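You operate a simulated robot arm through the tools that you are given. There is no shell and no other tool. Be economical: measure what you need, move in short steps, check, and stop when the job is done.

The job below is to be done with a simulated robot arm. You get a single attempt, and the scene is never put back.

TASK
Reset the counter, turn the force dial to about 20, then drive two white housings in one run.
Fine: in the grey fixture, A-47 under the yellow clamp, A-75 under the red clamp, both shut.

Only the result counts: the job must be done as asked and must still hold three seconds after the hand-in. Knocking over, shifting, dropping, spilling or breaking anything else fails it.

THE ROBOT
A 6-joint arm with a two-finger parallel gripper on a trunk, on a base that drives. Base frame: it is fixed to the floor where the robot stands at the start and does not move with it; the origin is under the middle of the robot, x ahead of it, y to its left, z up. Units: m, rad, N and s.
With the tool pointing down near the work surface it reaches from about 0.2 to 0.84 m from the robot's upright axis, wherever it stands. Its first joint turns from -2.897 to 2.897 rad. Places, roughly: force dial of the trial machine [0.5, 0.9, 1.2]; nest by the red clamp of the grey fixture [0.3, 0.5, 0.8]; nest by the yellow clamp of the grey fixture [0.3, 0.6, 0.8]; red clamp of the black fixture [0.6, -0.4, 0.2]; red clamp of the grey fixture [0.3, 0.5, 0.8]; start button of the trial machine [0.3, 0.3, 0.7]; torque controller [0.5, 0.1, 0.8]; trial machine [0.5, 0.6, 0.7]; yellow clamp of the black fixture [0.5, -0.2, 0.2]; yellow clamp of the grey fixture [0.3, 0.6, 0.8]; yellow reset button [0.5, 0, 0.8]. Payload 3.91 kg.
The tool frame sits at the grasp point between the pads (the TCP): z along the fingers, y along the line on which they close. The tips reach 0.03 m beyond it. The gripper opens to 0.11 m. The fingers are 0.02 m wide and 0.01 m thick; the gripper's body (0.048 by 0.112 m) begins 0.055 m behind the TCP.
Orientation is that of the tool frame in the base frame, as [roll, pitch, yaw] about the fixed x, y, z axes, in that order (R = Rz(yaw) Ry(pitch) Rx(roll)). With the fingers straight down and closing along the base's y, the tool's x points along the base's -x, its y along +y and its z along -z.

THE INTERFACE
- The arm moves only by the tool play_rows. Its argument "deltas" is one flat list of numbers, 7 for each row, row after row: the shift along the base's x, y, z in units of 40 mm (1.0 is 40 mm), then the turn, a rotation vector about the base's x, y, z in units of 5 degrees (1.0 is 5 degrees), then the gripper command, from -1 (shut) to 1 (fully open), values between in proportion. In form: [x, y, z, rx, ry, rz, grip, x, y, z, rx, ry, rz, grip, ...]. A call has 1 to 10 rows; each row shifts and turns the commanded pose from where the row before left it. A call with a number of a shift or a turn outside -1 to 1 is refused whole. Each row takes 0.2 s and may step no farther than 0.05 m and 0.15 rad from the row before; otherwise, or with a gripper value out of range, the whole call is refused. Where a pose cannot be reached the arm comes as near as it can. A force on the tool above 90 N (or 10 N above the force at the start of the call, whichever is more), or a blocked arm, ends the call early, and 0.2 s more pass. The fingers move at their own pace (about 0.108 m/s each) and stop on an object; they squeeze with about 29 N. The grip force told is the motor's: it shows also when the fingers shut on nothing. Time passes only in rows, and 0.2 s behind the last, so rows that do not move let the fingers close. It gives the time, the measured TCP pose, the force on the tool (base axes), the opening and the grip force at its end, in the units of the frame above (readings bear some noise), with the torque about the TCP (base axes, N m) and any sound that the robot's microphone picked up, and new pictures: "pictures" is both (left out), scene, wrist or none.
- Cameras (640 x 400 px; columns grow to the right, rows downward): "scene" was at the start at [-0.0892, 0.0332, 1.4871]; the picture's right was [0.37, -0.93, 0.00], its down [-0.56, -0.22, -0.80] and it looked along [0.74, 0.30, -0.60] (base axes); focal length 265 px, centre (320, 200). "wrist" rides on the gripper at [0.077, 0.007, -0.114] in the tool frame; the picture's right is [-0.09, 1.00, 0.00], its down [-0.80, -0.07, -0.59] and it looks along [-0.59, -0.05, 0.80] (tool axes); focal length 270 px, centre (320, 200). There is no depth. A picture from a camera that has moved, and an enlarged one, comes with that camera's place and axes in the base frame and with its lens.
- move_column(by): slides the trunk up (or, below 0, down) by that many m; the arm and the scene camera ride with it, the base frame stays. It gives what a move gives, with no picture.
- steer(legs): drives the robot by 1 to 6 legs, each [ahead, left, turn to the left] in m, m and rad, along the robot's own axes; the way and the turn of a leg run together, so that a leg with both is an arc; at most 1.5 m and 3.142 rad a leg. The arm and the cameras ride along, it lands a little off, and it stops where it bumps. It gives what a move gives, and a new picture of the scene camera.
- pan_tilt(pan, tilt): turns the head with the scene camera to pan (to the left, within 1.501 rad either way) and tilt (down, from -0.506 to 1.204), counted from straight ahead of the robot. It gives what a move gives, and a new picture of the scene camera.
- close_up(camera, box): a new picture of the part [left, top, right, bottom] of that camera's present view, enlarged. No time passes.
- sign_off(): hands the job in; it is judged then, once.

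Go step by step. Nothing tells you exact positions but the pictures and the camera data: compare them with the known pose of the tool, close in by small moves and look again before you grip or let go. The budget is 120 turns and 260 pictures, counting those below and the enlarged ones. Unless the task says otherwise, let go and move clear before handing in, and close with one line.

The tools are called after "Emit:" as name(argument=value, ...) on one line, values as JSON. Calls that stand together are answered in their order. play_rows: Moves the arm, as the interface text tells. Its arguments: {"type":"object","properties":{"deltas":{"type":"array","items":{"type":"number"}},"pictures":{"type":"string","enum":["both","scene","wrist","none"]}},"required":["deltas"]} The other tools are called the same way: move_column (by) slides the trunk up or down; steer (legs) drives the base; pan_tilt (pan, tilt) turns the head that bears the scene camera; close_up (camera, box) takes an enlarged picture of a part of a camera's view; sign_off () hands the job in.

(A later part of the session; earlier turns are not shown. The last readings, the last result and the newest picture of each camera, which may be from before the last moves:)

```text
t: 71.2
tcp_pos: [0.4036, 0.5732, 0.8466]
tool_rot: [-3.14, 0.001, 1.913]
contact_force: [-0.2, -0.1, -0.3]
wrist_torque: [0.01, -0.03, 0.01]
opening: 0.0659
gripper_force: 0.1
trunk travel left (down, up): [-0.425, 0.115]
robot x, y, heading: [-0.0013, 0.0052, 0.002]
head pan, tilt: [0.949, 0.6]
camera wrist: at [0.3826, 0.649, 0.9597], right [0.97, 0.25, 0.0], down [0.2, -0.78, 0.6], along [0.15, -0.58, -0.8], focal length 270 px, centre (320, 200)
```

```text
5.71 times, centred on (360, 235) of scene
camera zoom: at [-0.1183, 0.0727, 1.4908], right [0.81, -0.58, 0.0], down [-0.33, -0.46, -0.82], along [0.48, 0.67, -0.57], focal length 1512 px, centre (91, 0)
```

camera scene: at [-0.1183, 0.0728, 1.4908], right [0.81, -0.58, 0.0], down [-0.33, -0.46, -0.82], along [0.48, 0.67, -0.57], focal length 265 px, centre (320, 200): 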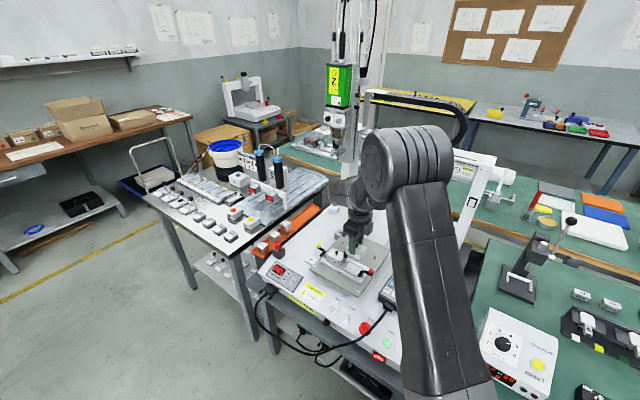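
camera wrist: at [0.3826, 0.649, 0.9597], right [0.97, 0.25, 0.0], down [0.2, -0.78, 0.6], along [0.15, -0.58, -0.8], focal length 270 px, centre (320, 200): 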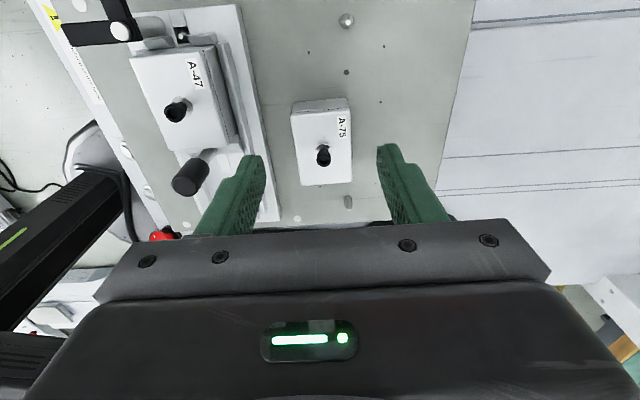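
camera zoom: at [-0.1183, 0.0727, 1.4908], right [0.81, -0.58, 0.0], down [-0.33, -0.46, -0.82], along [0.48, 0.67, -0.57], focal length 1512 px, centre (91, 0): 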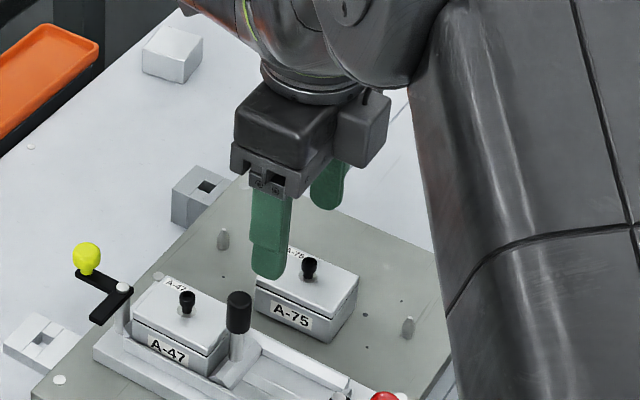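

I recentre on A-75 and regrip it at the same height as for A-47, then lift.

Emit:
play_rows(deltas=[0.14, -0.19, -0.3, 0, 0, 0, 0.2, 0, 0, -0.5, 0, 0, 0, 0.2, 0, 0, -0.3, 0, 0, 0, 0.2, 0, 0, 0, 0, 0, 0, -1, 0, 0, 0, 0, 0, 0, -1, 0, 0, 0, 0, 0, 0, -1, 0, 0, 0.5, 0, 0, 0, -1, 0, 0, 1, 0, 0, 0, -1, 0, 0, 1, 0, 0, 0, -1], pictures="none")

Emit:
close_up(camera="wrist", box=[200, 60, 440, 220])

Emit:
close_up(camera="scene", box=[310, 180, 410, 250])

```text
t: 73.2
tcp_pos: [0.4103, 0.5673, 0.9049]
tool_rot: [3.141, 0.003, 1.916]
contact_force: [-0.6, 0.5, -1.6]
wrist_torque: [0.05, 0.02, -0.02]
opening: 0.0393
gripper_force: 28.9
trunk travel left (down, up): [-0.425, 0.115]
robot x, y, heading: [-0.0007, -0.0024, -0.004]
head pan, tilt: [0.949, 0.6]
```

```text
2.50 times, centred on (320, 140) of wrist
camera zoom: at [0.3888, 0.642, 1.018], right [0.97, 0.25, 0.0], down [0.2, -0.78, 0.6], along [0.15, -0.58, -0.8], focal length 676 px, centre (320, 350)
```

zoom: 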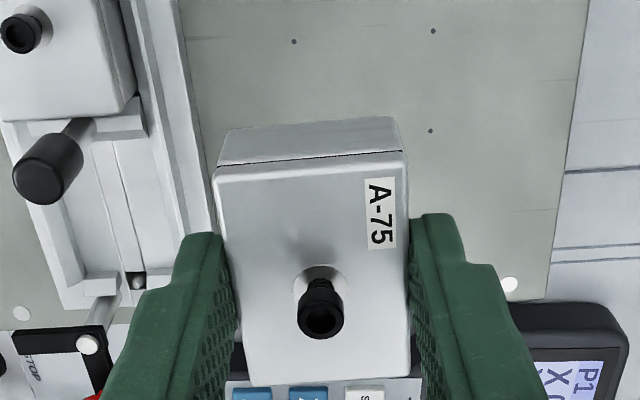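

```text
5.71 times, centred on (360, 215) of scene
camera zoom: at [-0.1186, 0.0725, 1.4908], right [0.81, -0.58, 0.0], down [-0.33, -0.46, -0.83], along [0.48, 0.67, -0.56], focal length 1512 px, centre (91, 114)
```

zoom: 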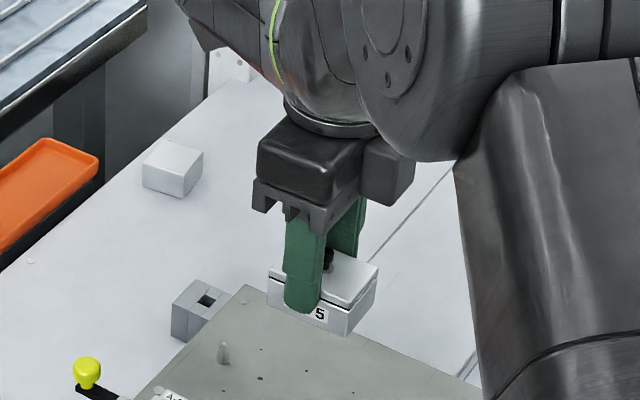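

The knob's true position is ≈[0.3288,0.5435,0.823], so my earlier red-nest estimate was ~4 mm too close to the post. The corrected TCP target is [0.340,0.512]; I move there above knob height and compare directly.

Emit:
play_rows(deltas=[-0.58, -0.46, 0, 0, 0, 0, -1, -0.58, -0.46, 0, 0, 0, 0, -1, -0.58, -0.46, -0.1, 0, 0, 0, -1, 0, 0, -0.2, 0, 0, 0, -1, 0, 0, 0, 0, 0, 0, -1], pictures="none")

Emit:
close_up(camera="wrist", box=[200, 60, 440, 220])

Emit:
close_up(camera="scene", box=[320, 215, 400, 270])

```text
t: 74.4
tcp_pos: [0.3408, 0.5109, 0.8912]
tool_rot: [3.141, 0.002, 1.915]
contact_force: [-0.2, 1.0, -1.2]
wrist_torque: [-0.01, 0.0, -0.01]
opening: 0.0394
gripper_force: 29.4
trunk travel left (down, up): [-0.425, 0.115]
robot x, y, heading: [0.0003, -0.0016, 0.005]
head pan, tilt: [0.949, 0.6]
```

```text
2.50 times, centred on (320, 140) of wrist
camera zoom: at [0.3198, 0.5852, 1.0049], right [0.97, 0.25, 0.0], down [0.2, -0.78, 0.6], along [0.15, -0.58, -0.8], focal length 676 px, centre (320, 350)
```

zoom: 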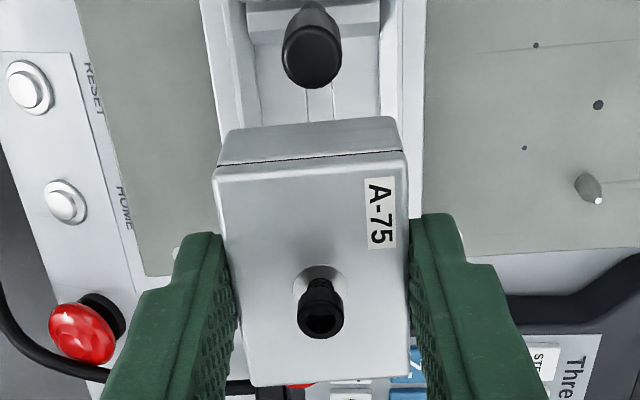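

```text
7.27 times, centred on (360, 242) of scene
camera zoom: at [-0.1182, 0.073, 1.4908], right [0.81, -0.58, 0.0], down [-0.33, -0.46, -0.82], along [0.48, 0.67, -0.57], focal length 1925 px, centre (29, -109)
```

zoom: 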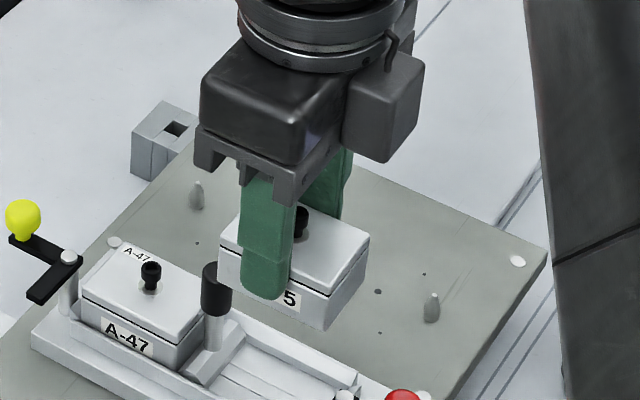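

The gap to the knob is now ~4 mm, slightly more than needed. I shift 1.5 mm toward it and descend past the knob, checking forces.

Emit:
play_rows(deltas=[-0.015, 0.035, -0.3, 0, 0, 0, -1, 0, 0, -0.3, 0, 0, 0, -1, 0, 0, -0.3, 0, 0, 0, -1, 0, 0, 0, 0, 0, 0, -1], pictures="none")

Emit:
close_up(camera="wrist", box=[200, 60, 440, 220])

Emit:
close_up(camera="scene", box=[320, 215, 400, 270])

```text
t: 75.4
tcp_pos: [0.3403, 0.5115, 0.8504]
tool_rot: [-3.135, 0.01, 1.913]
contact_force: [0.8, -6.2, -1.0]
wrist_torque: [-0.16, -0.04, 0.04]
opening: 0.0395
gripper_force: 29.4
trunk travel left (down, up): [-0.425, 0.115]
robot x, y, heading: [0.0026, 0.0012, -0.001]
head pan, tilt: [0.949, 0.6]
```

```text
2.50 times, centred on (320, 140) of wrist
camera zoom: at [0.3199, 0.5865, 0.9636], right [0.97, 0.25, -0.01], down [0.2, -0.77, 0.6], along [0.15, -0.58, -0.8], focal length 676 px, centre (320, 350)
```

zoom: 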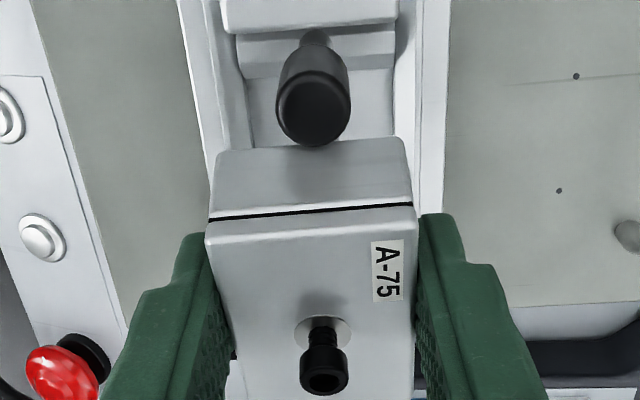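

```text
7.27 times, centred on (360, 242) of scene
camera zoom: at [-0.1175, 0.0738, 1.4901], right [0.81, -0.58, 0.0], down [-0.33, -0.46, -0.82], along [0.48, 0.67, -0.57], focal length 1925 px, centre (29, -109)
```

zoom: 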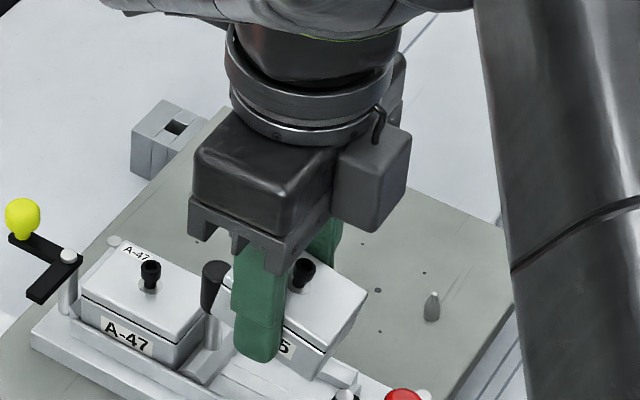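

It still touched the knob, tilting slightly. I lift immediately and look at the post and housing state.

Emit:
play_rows(deltas=[0.03, -0.09, 0.5, 0, 0, 0, -1, 0, 0, 0.6, 0, 0, 0, -1, 0, 0, 0, 0, 0, 0, -1], pictures="none")

Emit:
close_up(camera="wrist", box=[200, 60, 440, 220])

Emit:
close_up(camera="scene", box=[320, 215, 400, 270])

```text
t: 76.2
tcp_pos: [0.3416, 0.5097, 0.9011]
tool_rot: [3.141, 0.002, 1.914]
contact_force: [0.2, -0.4, 0.0]
wrist_torque: [-0.01, 0.02, -0.01]
opening: 0.0393
gripper_force: 29.1
trunk travel left (down, up): [-0.425, 0.115]
robot x, y, heading: [-0.0008, -0.0016, -0.0]
head pan, tilt: [0.949, 0.6]
```

```text
2.50 times, centred on (320, 140) of wrist
camera zoom: at [0.3203, 0.5837, 1.015], right [0.97, 0.25, 0.0], down [0.2, -0.78, 0.6], along [0.15, -0.58, -0.8], focal length 676 px, centre (320, 350)
```

zoom: 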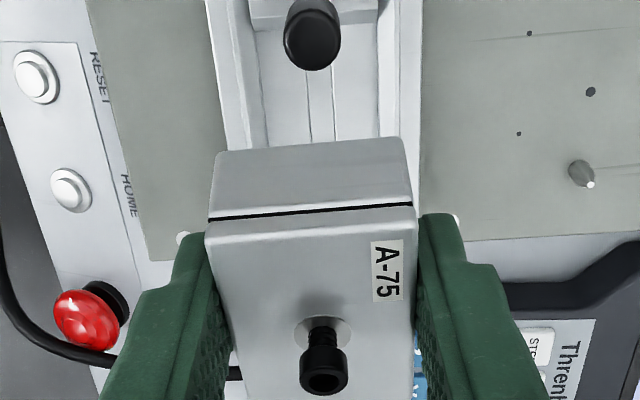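

```text
7.27 times, centred on (360, 242) of scene
camera zoom: at [-0.1184, 0.0728, 1.4908], right [0.81, -0.58, 0.0], down [-0.33, -0.46, -0.83], along [0.48, 0.67, -0.57], focal length 1925 px, centre (29, -109)
```

zoom: 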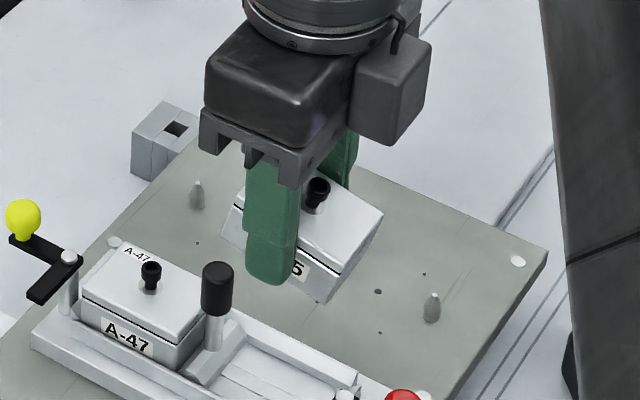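

A-75 is tilted ~14° this time. I take it back to the free plate spot, compensating the tilt with the tool, to re-level again.

Emit:
play_rows(deltas=[0.53, 0.5, 0, -0.91, -0.32, 0, -1, 0.53, 0.5, 0, -0.91, -0.32, 0, -1, 0.5, 0.5, 0, -0.91, -0.32, 0, -1, 0, 0, -0.8, 0, 0, 0, -1, 0, 0, -0.8, 0, 0, 0, -1, 0, 0, -0.4, 0, 0, 0, -1], pictures="none")

Emit:
play_rows(deltas=[0, 0, -0.1, 0, 0, 0, -1, 0, 0, -0.1, 0, 0, 0, -1], pictures="wrist")

Emit:
close_up(camera="scene", box=[330, 205, 390, 255])

```text
t: 77.6
tcp_pos: [0.4007, 0.568, 0.8182]
tool_rot: [3.141, 0.255, 1.914]
contact_force: [-0.4, 0.0, -1.2]
wrist_torque: [0.0, 0.01, -0.03]
opening: 0.0395
gripper_force: 29.0
trunk travel left (down, up): [-0.425, 0.115]
robot x, y, heading: [0.0021, -0.0021, -0.003]
head pan, tilt: [0.949, 0.6]
```

```text
t: 78.2
tcp_pos: [0.4024, 0.5706, 0.8109]
tool_rot: [3.141, 0.255, 1.914]
contact_force: [-0.3, 0.2, -1.2]
wrist_torque: [-0.01, 0.01, 0.03]
opening: 0.0398
gripper_force: 29.1
trunk travel left (down, up): [-0.425, 0.115]
robot x, y, heading: [-0.0025, -0.0007, -0.003]
head pan, tilt: [0.949, 0.6]
camera wrist: at [0.3726, 0.6685, 0.9017], right [0.97, 0.26, 0.02], down [0.14, -0.61, 0.78], along [0.21, -0.75, -0.63], focal length 270 px, centre (320, 200)
```

wrist: 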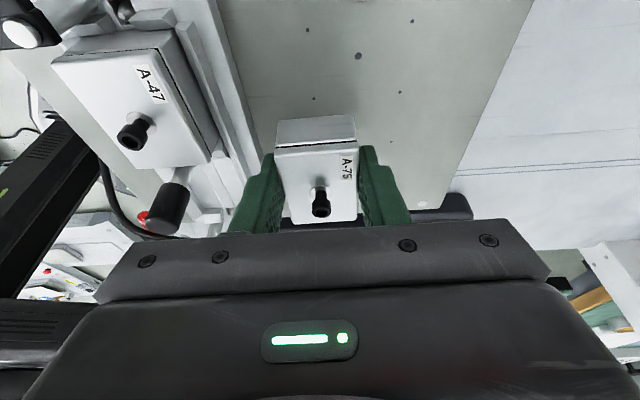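

```text
8.00 times, centred on (360, 230) of scene
camera zoom: at [-0.1183, 0.073, 1.4908], right [0.81, -0.58, 0.0], down [-0.33, -0.46, -0.82], along [0.48, 0.67, -0.57], focal length 2117 px, centre (0, -40)
```

zoom: 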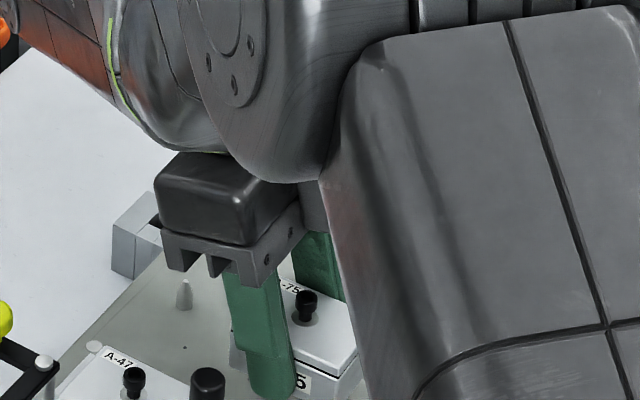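

Level over the plate; I keep lowering until contact.

Emit:
play_rows(deltas=[0, 0, -0.1, 0, 0, 0, -1, 0, 0, -0.1, 0, 0, 0, -1], pictures="none")

Emit:
play_rows(deltas=[0, 0, -0.08, 0, 0, 0, -1, 0, 0, -0.05, 0, 0, 0, -1], pictures="none")

Emit:
close_up(camera="wrist", box=[200, 80, 440, 240])

```text
t: 78.8
tcp_pos: [0.4029, 0.5693, 0.8032]
tool_rot: [-3.141, 0.256, 1.914]
contact_force: [0.5, -0.4, -0.7]
wrist_torque: [0.06, 0.02, 0.01]
opening: 0.0398
gripper_force: 29.1
trunk travel left (down, up): [-0.425, 0.115]
robot x, y, heading: [-0.002, 0.0006, 0.002]
head pan, tilt: [0.949, 0.6]
```

```text
t: 79.4
tcp_pos: [0.4037, 0.5687, 0.798]
tool_rot: [3.14, 0.254, 1.915]
contact_force: [0.1, -0.6, -1.1]
wrist_torque: [0.06, 0.03, -0.01]
opening: 0.0395
gripper_force: 29.2
trunk travel left (down, up): [-0.425, 0.115]
robot x, y, heading: [0.0021, -0.0, 0.003]
head pan, tilt: [0.949, 0.6]
```

```text
2.50 times, centred on (320, 160) of wrist
camera zoom: at [0.3738, 0.668, 0.8882], right [0.97, 0.26, 0.02], down [0.14, -0.61, 0.78], along [0.21, -0.75, -0.63], focal length 676 px, centre (320, 300)
```

zoom: 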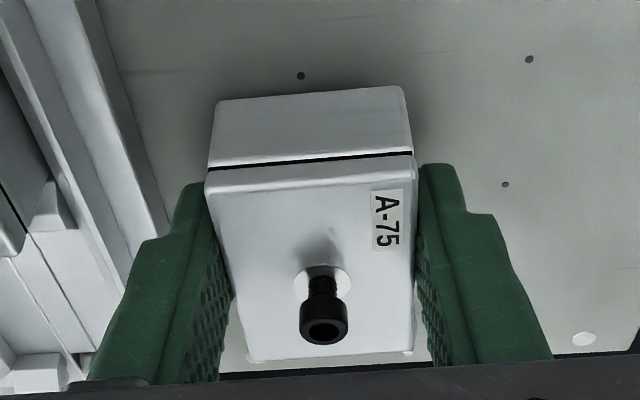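

About 8 mm remain; a little more.

Emit:
play_rows(deltas=[0, 0, -0.08, 0, 0, 0, -1, 0, 0, -0.06, 0, 0, 0, -1, 0, 0, -0.04, 0, 0, 0, -1], pictures="none")

Emit:
close_up(camera="wrist", box=[200, 80, 440, 240])

```text
t: 80.2
tcp_pos: [0.4021, 0.5697, 0.79]
tool_rot: [-3.141, 0.255, 1.915]
contact_force: [-0.3, -1.0, -1.8]
wrist_torque: [0.0, 0.01, -0.01]
opening: 0.0398
gripper_force: 28.8
trunk travel left (down, up): [-0.425, 0.115]
robot x, y, heading: [-0.0007, -0.0013, 0.001]
head pan, tilt: [0.949, 0.6]
```

```text
2.50 times, centred on (320, 160) of wrist
camera zoom: at [0.3724, 0.6689, 0.8807], right [0.97, 0.26, 0.02], down [0.14, -0.61, 0.78], along [0.21, -0.75, -0.63], focal length 676 px, centre (320, 300)
```

zoom: 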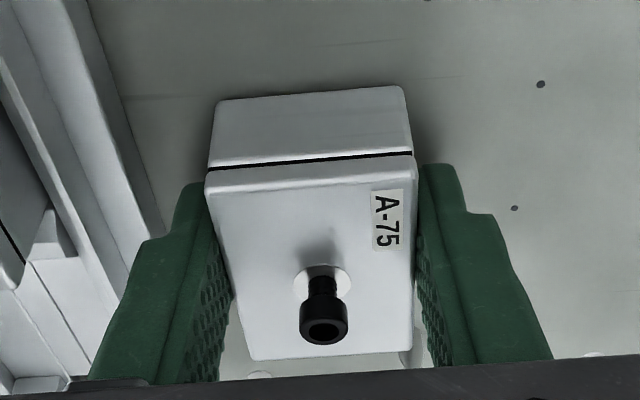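

Essentially at the plate. One more 2 mm step, then release, raise and level the tool.

Emit:
play_rows(deltas=[0, 0, -0.05, 0, 0, 0, -1, 0, 0, 0, 0, 0, 0, -0.2, 0, 0, 0, 0, 0, 0, 0, 0, 0, 0.1, 0, 0, 0, 0.2, 0, 0, 0.6, 0, 0, 0, 0.2, 0, 0, 0.7, 0.91, 0.32, 0, 0.2, 0, 0, 0, 0.91, 0.32, 0, 0.2, 0, 0, 0, 0.91, 0.32, 0, 0.2, 0, 0, 0, 0, 0, 0, 0.2], pictures="none")

Emit:
close_up(camera="wrist", box=[120, 0, 440, 240])

```text
t: 82.2
tcp_pos: [0.4019, 0.5709, 0.8445]
tool_rot: [-3.141, 0.001, 1.915]
contact_force: [0.5, 0.1, 0.4]
wrist_torque: [-0.03, 0.02, 0.04]
opening: 0.0661
gripper_force: 0.1
trunk travel left (down, up): [-0.425, 0.115]
robot x, y, heading: [-0.0006, 0.0006, -0.002]
head pan, tilt: [0.949, 0.6]
```

```text
1.67 times, centred on (280, 120) of wrist
camera zoom: at [0.3812, 0.644, 0.9579], right [0.97, 0.25, 0.0], down [0.2, -0.78, 0.6], along [0.15, -0.58, -0.8], focal length 450 px, centre (387, 333)
```

zoom: 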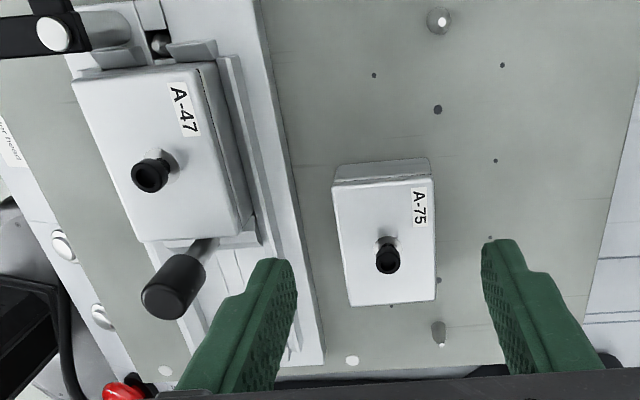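

A-75 is flat again. I recentre and regrip it, then lift.

Emit:
play_rows(deltas=[0.05, -0.15, -0.3, 0, 0, 0, 0.2, 0, 0, -0.5, 0, 0, 0, 0.2, 0, 0, -0.25, 0, 0, 0, 0.2, 0, 0, 0, 0, 0, 0, -1, 0, 0, 0, 0, 0, 0, -1, 0, 0, 0, 0, 0, 0, -1, 0, 0, 0.5, 0, 0, 0, -1, 0, 0, 1, 0, 0, 0, -1, 0, 0, 0.8, 0, 0, 0, -1], pictures="none")

Emit:
play_rows(deltas=[-0.55, -0.5, 0, 0, 0, 0, -1, -0.55, -0.5, 0, 0, 0, 0, -1, -0.53, -0.5, 0, 0, 0, 0, -1, 0.04, -0.11, -0.3, 0, 0, 0, -1, 0, 0, 0, 0, 0, 0, -1], pictures="none")

Emit:
close_up(camera="wrist", box=[200, 60, 440, 220])

Emit:
close_up(camera="scene", box=[320, 215, 400, 270])

```text
t: 84.2
tcp_pos: [0.4056, 0.5617, 0.8943]
tool_rot: [-3.142, 0.002, 1.915]
contact_force: [-0.1, 0.2, -1.1]
wrist_torque: [-0.01, 0.0, 0.03]
opening: 0.0393
gripper_force: 29.3
trunk travel left (down, up): [-0.425, 0.115]
robot x, y, heading: [-0.0007, -0.0027, 0.004]
head pan, tilt: [0.949, 0.6]
```

```text
t: 85.4
tcp_pos: [0.3429, 0.4982, 0.8818]
tool_rot: [-3.141, 0.002, 1.915]
contact_force: [-0.3, 0.2, -1.6]
wrist_torque: [-0.03, 0.0, 0.0]
opening: 0.0394
gripper_force: 28.9
trunk travel left (down, up): [-0.425, 0.115]
robot x, y, heading: [-0.0003, 0.0001, -0.0]
head pan, tilt: [0.949, 0.6]
```

```text
2.50 times, centred on (320, 140) of wrist
camera zoom: at [0.3225, 0.5721, 0.9944], right [0.97, 0.25, 0.0], down [0.2, -0.78, 0.6], along [0.15, -0.58, -0.8], focal length 676 px, centre (320, 350)
```

zoom: 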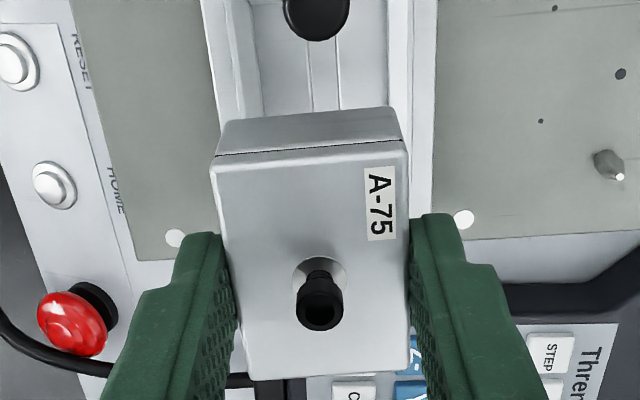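

```text
7.27 times, centred on (360, 242) of scene
camera zoom: at [-0.1182, 0.073, 1.4908], right [0.81, -0.58, 0.0], down [-0.33, -0.46, -0.82], along [0.48, 0.67, -0.57], focal length 1925 px, centre (29, -109)
```

zoom: 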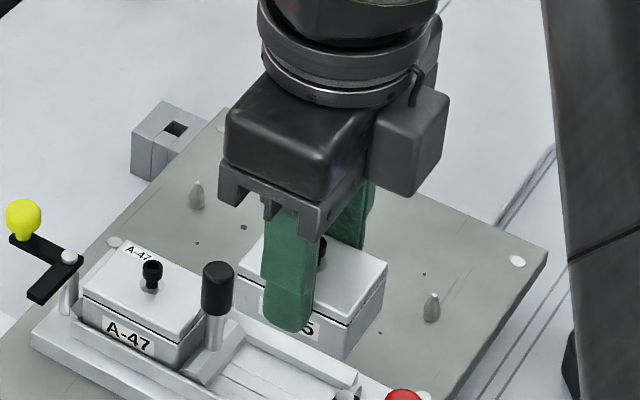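

With the housing now at knob-top height, I see it needs ~10 mm toward the post and 3 mm along the closing axis. I shift, then descend 2 cm and check.

Emit:
play_rows(deltas=[-0.012, 0.26, 0, 0, 0, 0, -1, 0, 0, 0, 0, 0, 0, -1], pictures="none")

Emit:
close_up(camera="wrist", box=[240, 60, 400, 160])

Emit:
close_up(camera="scene", box=[330, 225, 390, 265])

```text
t: 86.0
tcp_pos: [0.3423, 0.5089, 0.88]
tool_rot: [3.142, 0.003, 1.914]
contact_force: [-0.2, -0.8, -0.6]
wrist_torque: [0.0, -0.06, 0.01]
opening: 0.0393
gripper_force: 29.3
trunk travel left (down, up): [-0.425, 0.115]
robot x, y, heading: [-0.0003, -0.001, 0.001]
head pan, tilt: [0.949, 0.6]
```

```text
4.00 times, centred on (320, 110) of wrist
camera zoom: at [0.3214, 0.5827, 0.9939], right [0.97, 0.25, 0.0], down [0.2, -0.78, 0.6], along [0.15, -0.58, -0.8], focal length 1081 px, centre (320, 560)
```

zoom: 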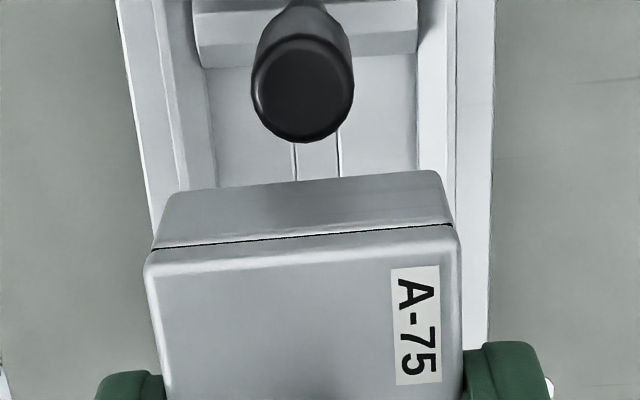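

```text
10.00 times, centred on (360, 245) of scene
camera zoom: at [-0.1184, 0.073, 1.4908], right [0.81, -0.58, 0.0], down [-0.33, -0.46, -0.82], along [0.48, 0.67, -0.57], focal length 2646 px, centre (-80, -250)
```

zoom: 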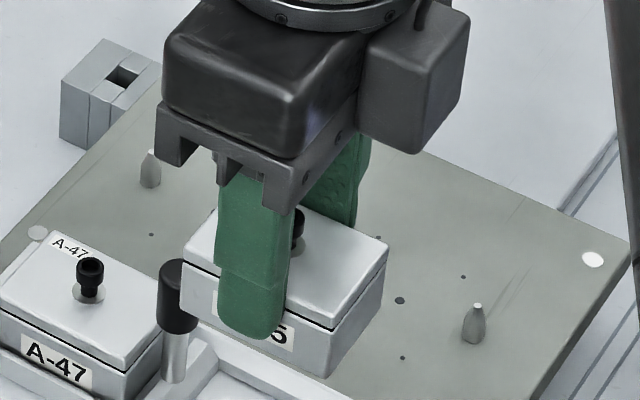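

The gap to the knob shows ~4 mm and the channel alignment is right. I descend 2 cm and check force and tilt.

Emit:
play_rows(deltas=[0, 0, -0.25, 0, 0, 0, -1, 0, 0, -0.25, 0, 0, 0, -1, 0, 0, 0, 0, 0, 0, -1], pictures="none")

Emit:
close_up(camera="wrist", box=[240, 60, 400, 160])

Emit:
close_up(camera="scene", box=[330, 225, 390, 265])

```text
t: 86.8
tcp_pos: [0.3428, 0.5095, 0.8614]
tool_rot: [-3.14, 0.002, 1.915]
contact_force: [-1.2, 0.2, -1.3]
wrist_torque: [-0.02, 0.0, -0.03]
opening: 0.0395
gripper_force: 28.9
trunk travel left (down, up): [-0.425, 0.115]
robot x, y, heading: [0.0005, -0.0009, 0.004]
head pan, tilt: [0.949, 0.6]
```

```text
4.00 times, centred on (320, 110) of wrist
camera zoom: at [0.3211, 0.5835, 0.9748], right [0.97, 0.25, 0.0], down [0.2, -0.78, 0.6], along [0.15, -0.58, -0.8], focal length 1081 px, centre (320, 560)
```

zoom: 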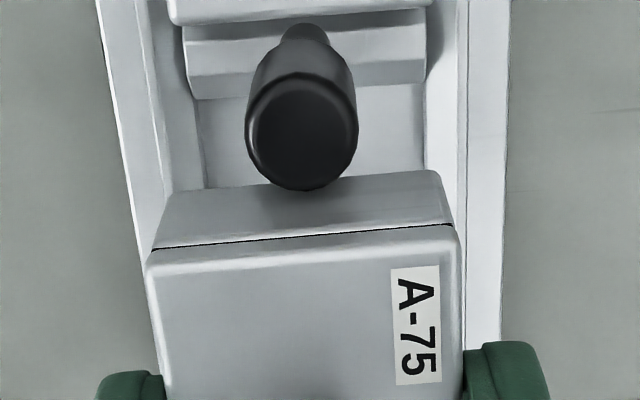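

```text
10.00 times, centred on (360, 245) of scene
camera zoom: at [-0.1183, 0.0729, 1.4908], right [0.81, -0.58, 0.0], down [-0.33, -0.46, -0.82], along [0.48, 0.67, -0.57], focal length 2646 px, centre (-80, -250)
```

zoom: 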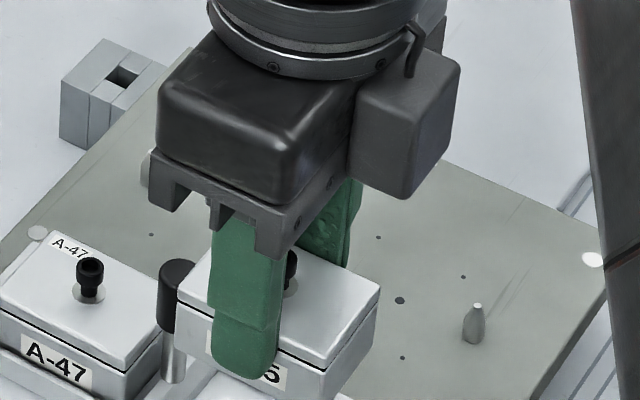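

It has passed the knob's top with no contact. I continue down gently.

Emit:
play_rows(deltas=[0, 0, -0.2, 0, 0, 0, -1, 0, 0, -0.2, 0, 0, 0, -1, 0, 0, 0, 0, 0, 0, -1], pictures="none")

Emit:
close_up(camera="wrist", box=[240, 60, 400, 160])

Emit:
close_up(camera="scene", box=[330, 230, 410, 285])

```text
t: 87.6
tcp_pos: [0.3419, 0.5097, 0.8452]
tool_rot: [3.141, 0.002, 1.915]
contact_force: [0.0, 0.4, -2.3]
wrist_torque: [-0.01, 0.0, 0.01]
opening: 0.0396
gripper_force: 29.4
trunk travel left (down, up): [-0.425, 0.115]
robot x, y, heading: [0.0003, -0.0006, 0.001]
head pan, tilt: [0.949, 0.6]
```

```text
4.00 times, centred on (320, 110) of wrist
camera zoom: at [0.3204, 0.5841, 0.9589], right [0.97, 0.25, 0.0], down [0.2, -0.78, 0.6], along [0.15, -0.58, -0.8], focal length 1081 px, centre (320, 560)
```

zoom: 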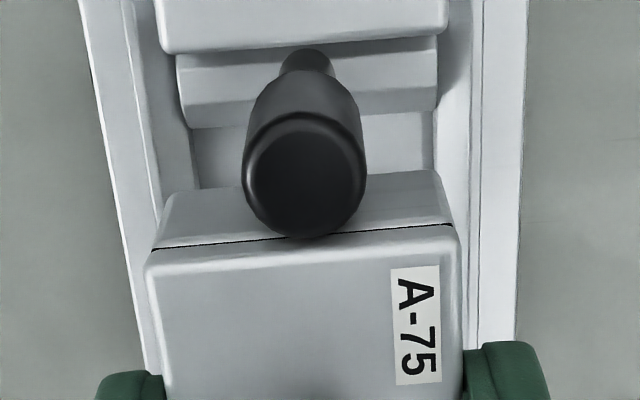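

```text
7.27 times, centred on (370, 258) of scene
camera zoom: at [-0.1183, 0.0729, 1.4908], right [0.81, -0.58, 0.0], down [-0.33, -0.46, -0.82], along [0.48, 0.67, -0.57], focal length 1925 px, centre (-44, -218)
```

zoom: 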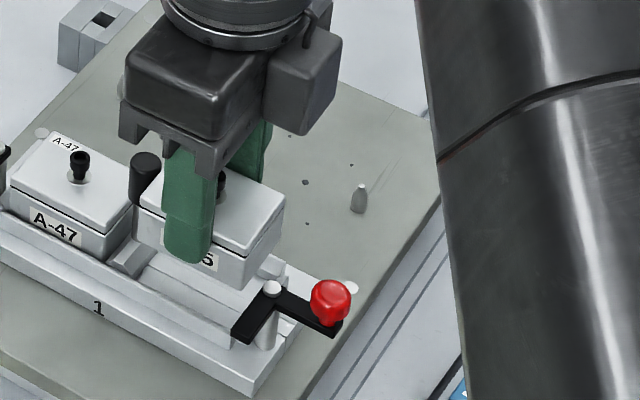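

There's a 4 mm gap to the divider; I shift 1.8 mm toward it and lower further.

Emit:
play_rows(deltas=[-0.015, 0.042, 0, 0, 0, 0, -1, 0, 0, -0.25, 0, 0, 0, -1, 0, 0, 0, 0, 0, 0, -1], pictures="none")

Emit:
close_up(camera="wrist", box=[240, 60, 400, 160])

Emit:
close_up(camera="scene", box=[330, 230, 410, 285])

```text
t: 88.4
tcp_pos: [0.3412, 0.5102, 0.8351]
tool_rot: [3.142, 0.002, 1.912]
contact_force: [3.2, -6.0, 0.2]
wrist_torque: [-0.09, -0.09, -0.01]
opening: 0.0395
gripper_force: 29.0
trunk travel left (down, up): [-0.425, 0.115]
robot x, y, heading: [-0.0004, 0.0018, -0.001]
head pan, tilt: [0.949, 0.6]
```

```text
4.00 times, centred on (320, 110) of wrist
camera zoom: at [0.3197, 0.5849, 0.9491], right [0.97, 0.25, 0.0], down [0.2, -0.78, 0.6], along [0.15, -0.58, -0.8], focal length 1081 px, centre (320, 560)
```

zoom: 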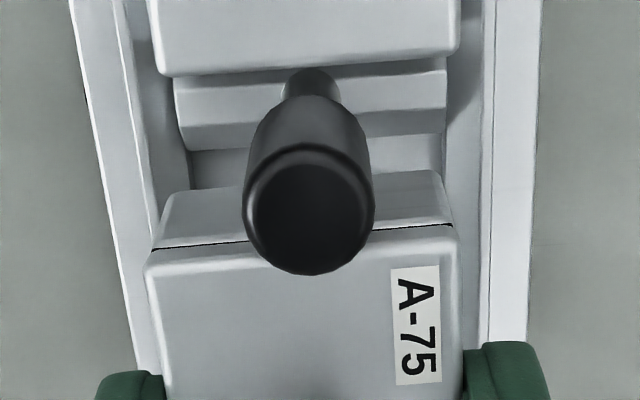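

```text
7.27 times, centred on (370, 258) of scene
camera zoom: at [-0.118, 0.072, 1.4909], right [0.81, -0.58, 0.0], down [-0.33, -0.46, -0.83], along [0.48, 0.67, -0.56], focal length 1925 px, centre (-44, -218)
```

zoom: 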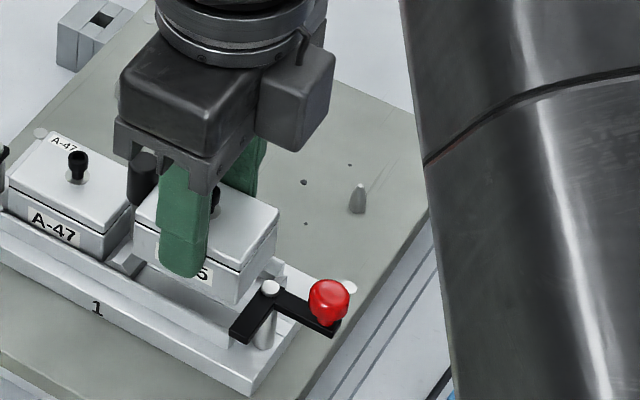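

A light side touch on the knob: I back off 1 mm, shift 1 mm along the closing axis, and lower on.

Emit:
play_rows(deltas=[0.038, -0.015, 0, 0, 0, 0, -1, 0, 0, -0.15, 0, 0, 0, -1, 0, 0, -0.1, 0, 0, 0, -1, 0, 0, 0, 0, 0, 0, -1], pictures="none")

Emit:
close_up(camera="wrist", box=[240, 60, 400, 160])

Emit:
close_up(camera="scene", box=[330, 230, 410, 285])

```text
t: 89.4
tcp_pos: [0.3411, 0.5098, 0.8263]
tool_rot: [-3.141, 0.001, 1.915]
contact_force: [0.1, 0.3, -1.2]
wrist_torque: [0.0, -0.04, 0.07]
opening: 0.0393
gripper_force: 28.2
trunk travel left (down, up): [-0.425, 0.115]
robot x, y, heading: [0.0022, -0.003, 0.004]
head pan, tilt: [0.949, 0.6]
```

```text
4.00 times, centred on (320, 110) of wrist
camera zoom: at [0.32, 0.5846, 0.9381], right [0.97, 0.25, 0.0], down [0.2, -0.78, 0.6], along [0.15, -0.58, -0.8], focal length 1081 px, centre (320, 560)
```

zoom: 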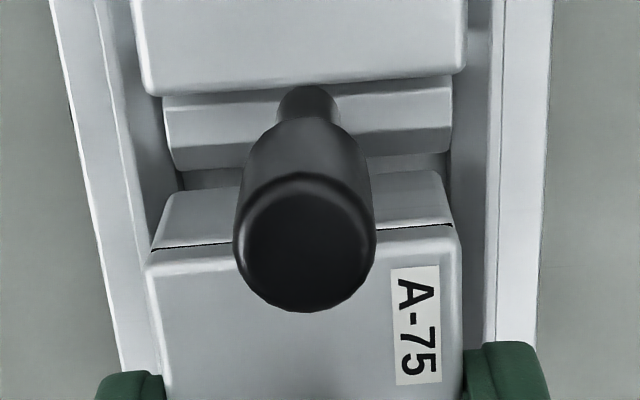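

```text
7.27 times, centred on (370, 258) of scene
camera zoom: at [-0.1184, 0.0729, 1.4908], right [0.81, -0.58, 0.0], down [-0.33, -0.46, -0.82], along [0.48, 0.67, -0.57], focal length 1925 px, centre (-44, -218)
```

zoom: 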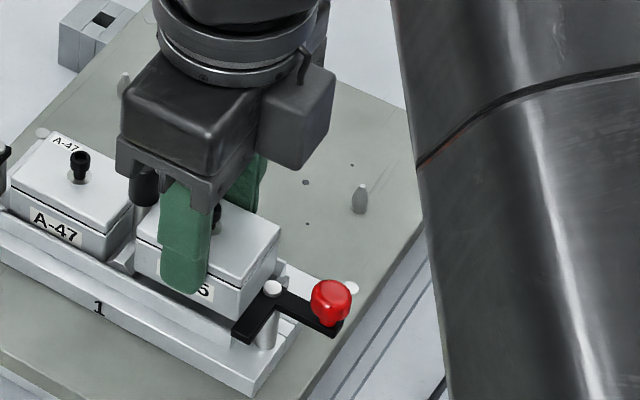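

No contact force and it's entering the nest. I continue 1 cm in small steps.

Emit:
play_rows(deltas=[0.015, 0.005, -0.1, 0, 0, 0, -1, 0, 0, -0.1, 0, 0, 0, -1, 0, 0, 0, 0, 0, 0, -1], pictures="none")

Emit:
close_up(camera="scene", box=[330, 230, 410, 285])

```text
t: 90.2
tcp_pos: [0.3422, 0.51, 0.8165]
tool_rot: [3.141, 0.002, 1.914]
contact_force: [-3.5, 0.5, -3.4]
wrist_torque: [0.11, 0.14, -0.13]
opening: 0.0391
gripper_force: 29.2
trunk travel left (down, up): [-0.425, 0.115]
robot x, y, heading: [-0.0005, 0.0022, 0.004]
head pan, tilt: [0.949, 0.6]
```

```text
7.27 times, centred on (370, 258) of scene
camera zoom: at [-0.1187, 0.0729, 1.4906], right [0.81, -0.58, 0.0], down [-0.33, -0.46, -0.82], along [0.48, 0.67, -0.57], focal length 1925 px, centre (-44, -218)
```

zoom: 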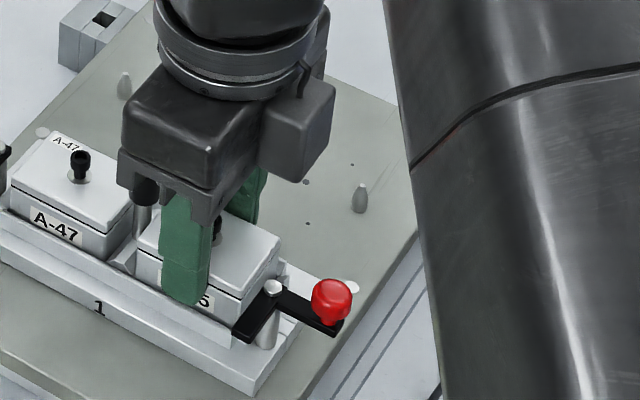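

Nearly seated; the last few millimetres.

Emit:
play_rows(deltas=[-0.01, 0, -0.08, 0, 0, 0, -1, 0, 0, -0.08, 0, 0, 0, -1, 0, 0, 0, 0, 0, 0, -1], pictures="none")

Emit:
close_up(camera="scene", box=[330, 230, 410, 285])

```text
t: 91.0
tcp_pos: [0.3431, 0.5112, 0.8138]
tool_rot: [3.139, 0.001, 1.913]
contact_force: [-2.1, -2.6, 11.5]
wrist_torque: [-0.41, 0.07, -0.06]
opening: 0.0393
gripper_force: 29.1
trunk travel left (down, up): [-0.425, 0.115]
robot x, y, heading: [0.0017, -0.0017, -0.002]
head pan, tilt: [0.949, 0.6]
```

```text
7.27 times, centred on (370, 258) of scene
camera zoom: at [-0.1192, 0.0715, 1.491], right [0.81, -0.58, 0.0], down [-0.33, -0.46, -0.83], along [0.48, 0.67, -0.56], focal length 1925 px, centre (-44, -218)
```

zoom: 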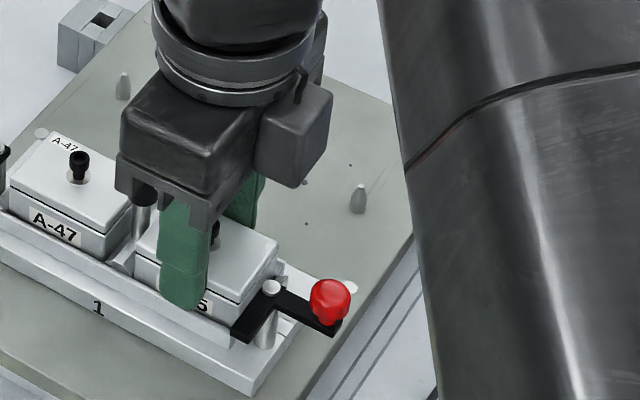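

It's bottomed at the same height as A-47 did. I release and lift straight up.

Emit:
play_rows(deltas=[0, 0, 0.06, 0, 0, 0, -1, 0, 0, 0, 0, 0, 0, 0, 0, 0, 0, 0, 0, 0, 0.1, 0, 0, 0.4, 0, 0, 0, 0.1, 0, 0, 1, 0, 0, 0, 0.1, 0, 0, 1, 0, 0, 0, 0.1], pictures="wrist")

Emit:
close_up(camera="scene", box=[310, 225, 410, 295])

Emit:
close_up(camera="wrist", box=[200, 0, 440, 200])

```text
t: 92.4
tcp_pos: [0.3407, 0.5095, 0.9124]
tool_rot: [3.141, 0.001, 1.914]
contact_force: [0.2, 0.7, -0.2]
wrist_torque: [0.01, -0.03, -0.01]
opening: 0.0607
gripper_force: 0.0
trunk travel left (down, up): [-0.425, 0.115]
robot x, y, heading: [0.0008, 0.0007, -0.004]
head pan, tilt: [0.949, 0.6]
camera wrist: at [0.3204, 0.5828, 1.0259], right [0.97, 0.25, 0.0], down [0.2, -0.78, 0.6], along [0.15, -0.58, -0.8], focal length 270 px, centre (320, 200)
```

wrist: 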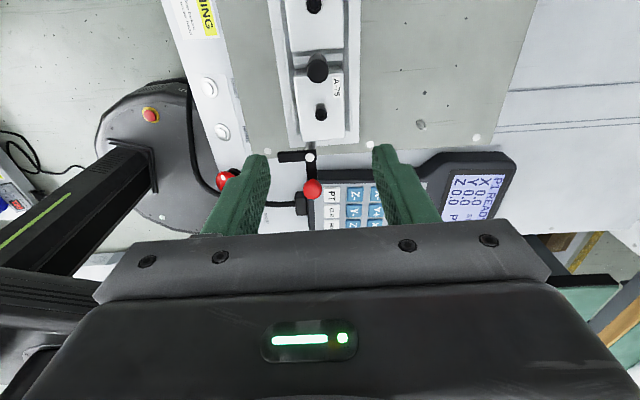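

```text
5.71 times, centred on (360, 260) of scene
camera zoom: at [-0.1186, 0.0724, 1.4908], right [0.81, -0.58, 0.0], down [-0.33, -0.46, -0.83], along [0.48, 0.67, -0.56], focal length 1512 px, centre (91, -143)
```

zoom: 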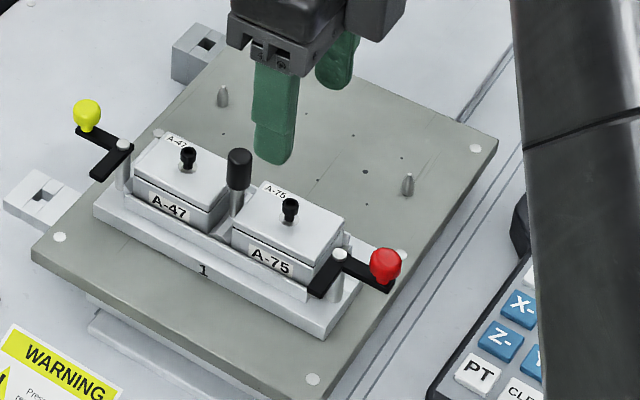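

```text
2.00 times, centred on (320, 100) of wrist
camera zoom: at [0.3204, 0.5828, 1.0259], right [0.97, 0.25, 0.0], down [0.2, -0.78, 0.6], along [0.15, -0.58, -0.8], focal length 541 px, centre (320, 400)
```

zoom: 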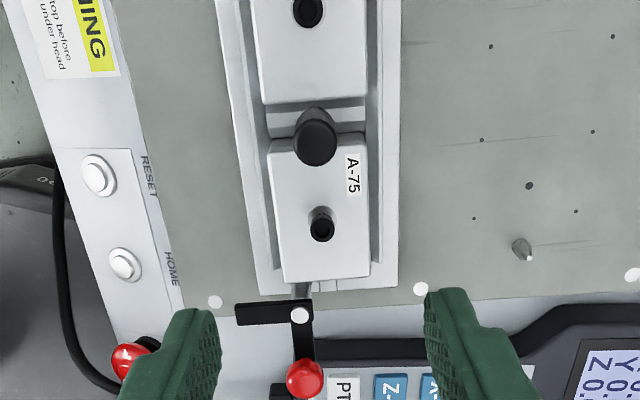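

Both housings are seated and level. Next the clamps: each ball must swing toward the machine front. The red ball is ≈[0.349,0.442,0.82], pivot ≈[0.3405,0.469]; I bring the shut fingers to the far side of the red ball.

Emit:
play_rows(deltas=[0.52, -0.68, 0, 0, 0, 0, -1, 0.52, -0.68, 0, 0, 0, 0, -1, 0, 0, -0.7, 0, 0, 0, -1, 0, 0, -0.5, 0, 0, 0, -1, 0, 0, 0, 0, 0, 0, -1], pictures="wrist")

Emit:
close_up(camera="scene", box=[340, 225, 420, 280])

Emit:
close_up(camera="wrist", box=[200, 80, 440, 240])

```text
t: 93.6
tcp_pos: [0.3824, 0.456, 0.863]
tool_rot: [-3.141, 0.001, 1.916]
contact_force: [-0.9, 0.5, 1.3]
wrist_torque: [0.03, 0.03, 0.04]
opening: 0.0
gripper_force: 29.2
trunk travel left (down, up): [-0.425, 0.115]
robot x, y, heading: [-0.0025, 0.0005, 0.001]
head pan, tilt: [0.949, 0.6]
camera wrist: at [0.3613, 0.5311, 0.9767], right [0.97, 0.25, 0.0], down [0.2, -0.78, 0.6], along [0.15, -0.58, -0.8], focal length 270 px, centre (320, 200)
```

wrist: 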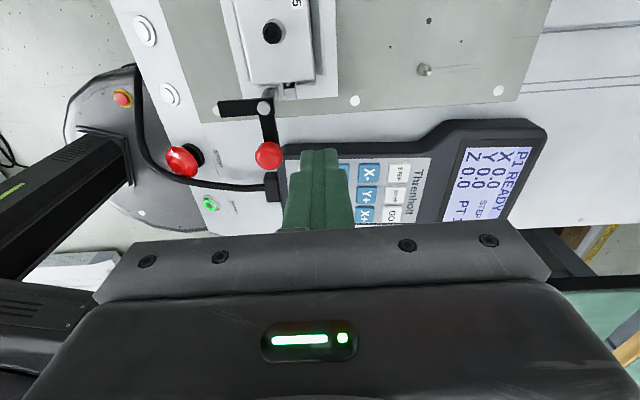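

```text
7.27 times, centred on (380, 252) of scene
camera zoom: at [-0.1184, 0.0727, 1.4908], right [0.81, -0.58, 0.0], down [-0.33, -0.46, -0.83], along [0.48, 0.67, -0.56], focal length 1925 px, centre (-116, -182)
```

zoom: 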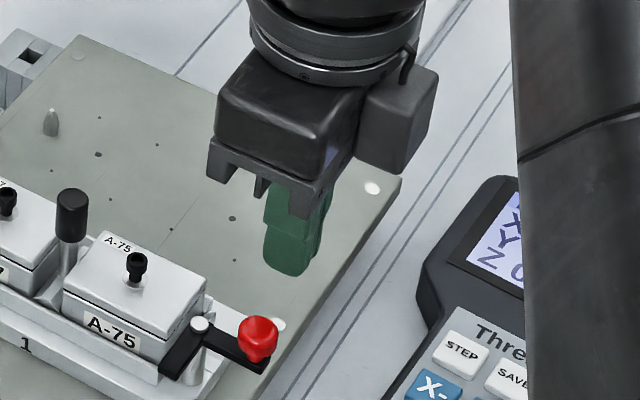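

```text
2.50 times, centred on (320, 160) of wrist
camera zoom: at [0.3613, 0.5311, 0.9767], right [0.97, 0.25, 0.0], down [0.2, -0.78, 0.6], along [0.15, -0.58, -0.8], focal length 676 px, centre (320, 300)
```

zoom: 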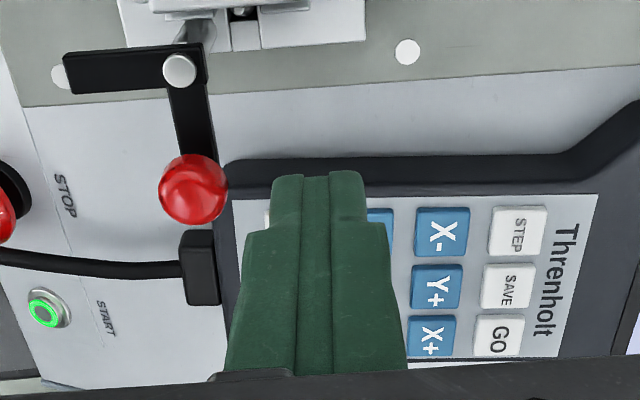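

The geometry matches. I lower and begin sweeping the ball along its arc.

Emit:
play_rows(deltas=[0, 0, -0.4, 0, 0, 0, -1, 0, 0, -0.3, 0, 0, 0, -1, -0.385, -0.16, 0, 0, 0, 0, -1, -0.235, -0.22, 0, 0, 0, 0, -1, -0.3, -0.11, 0, 0, 0, 0, -1], pictures="wrist")

Emit:
close_up(camera="scene", box=[340, 225, 420, 280])

```text
t: 94.8
tcp_pos: [0.3462, 0.4373, 0.8338]
tool_rot: [-3.141, 0.001, 1.914]
contact_force: [0.1, 0.1, 0.5]
wrist_torque: [-0.01, -0.03, 0.01]
opening: 0.0002
gripper_force: 29.4
trunk travel left (down, up): [-0.425, 0.115]
robot x, y, heading: [0.0008, -0.0017, 0.003]
head pan, tilt: [0.949, 0.6]
camera wrist: at [0.3252, 0.513, 0.9472], right [0.97, 0.25, 0.0], down [0.2, -0.78, 0.6], along [0.15, -0.58, -0.8], focal length 270 px, centre (320, 200)
```

wrist: 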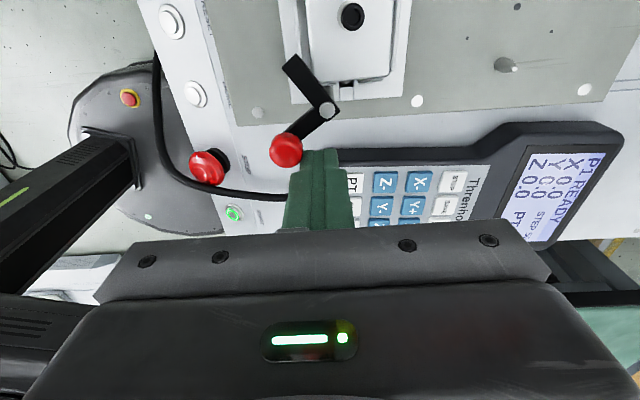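

```text
7.27 times, centred on (380, 252) of scene
camera zoom: at [-0.1184, 0.0726, 1.4908], right [0.81, -0.58, 0.0], down [-0.33, -0.46, -0.83], along [0.48, 0.67, -0.56], focal length 1925 px, centre (-116, -182)
```

zoom: 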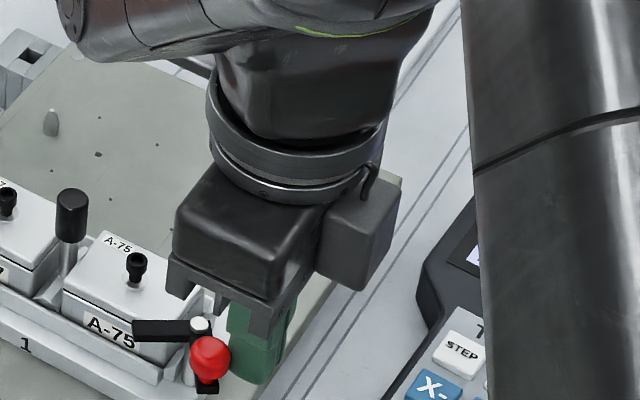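

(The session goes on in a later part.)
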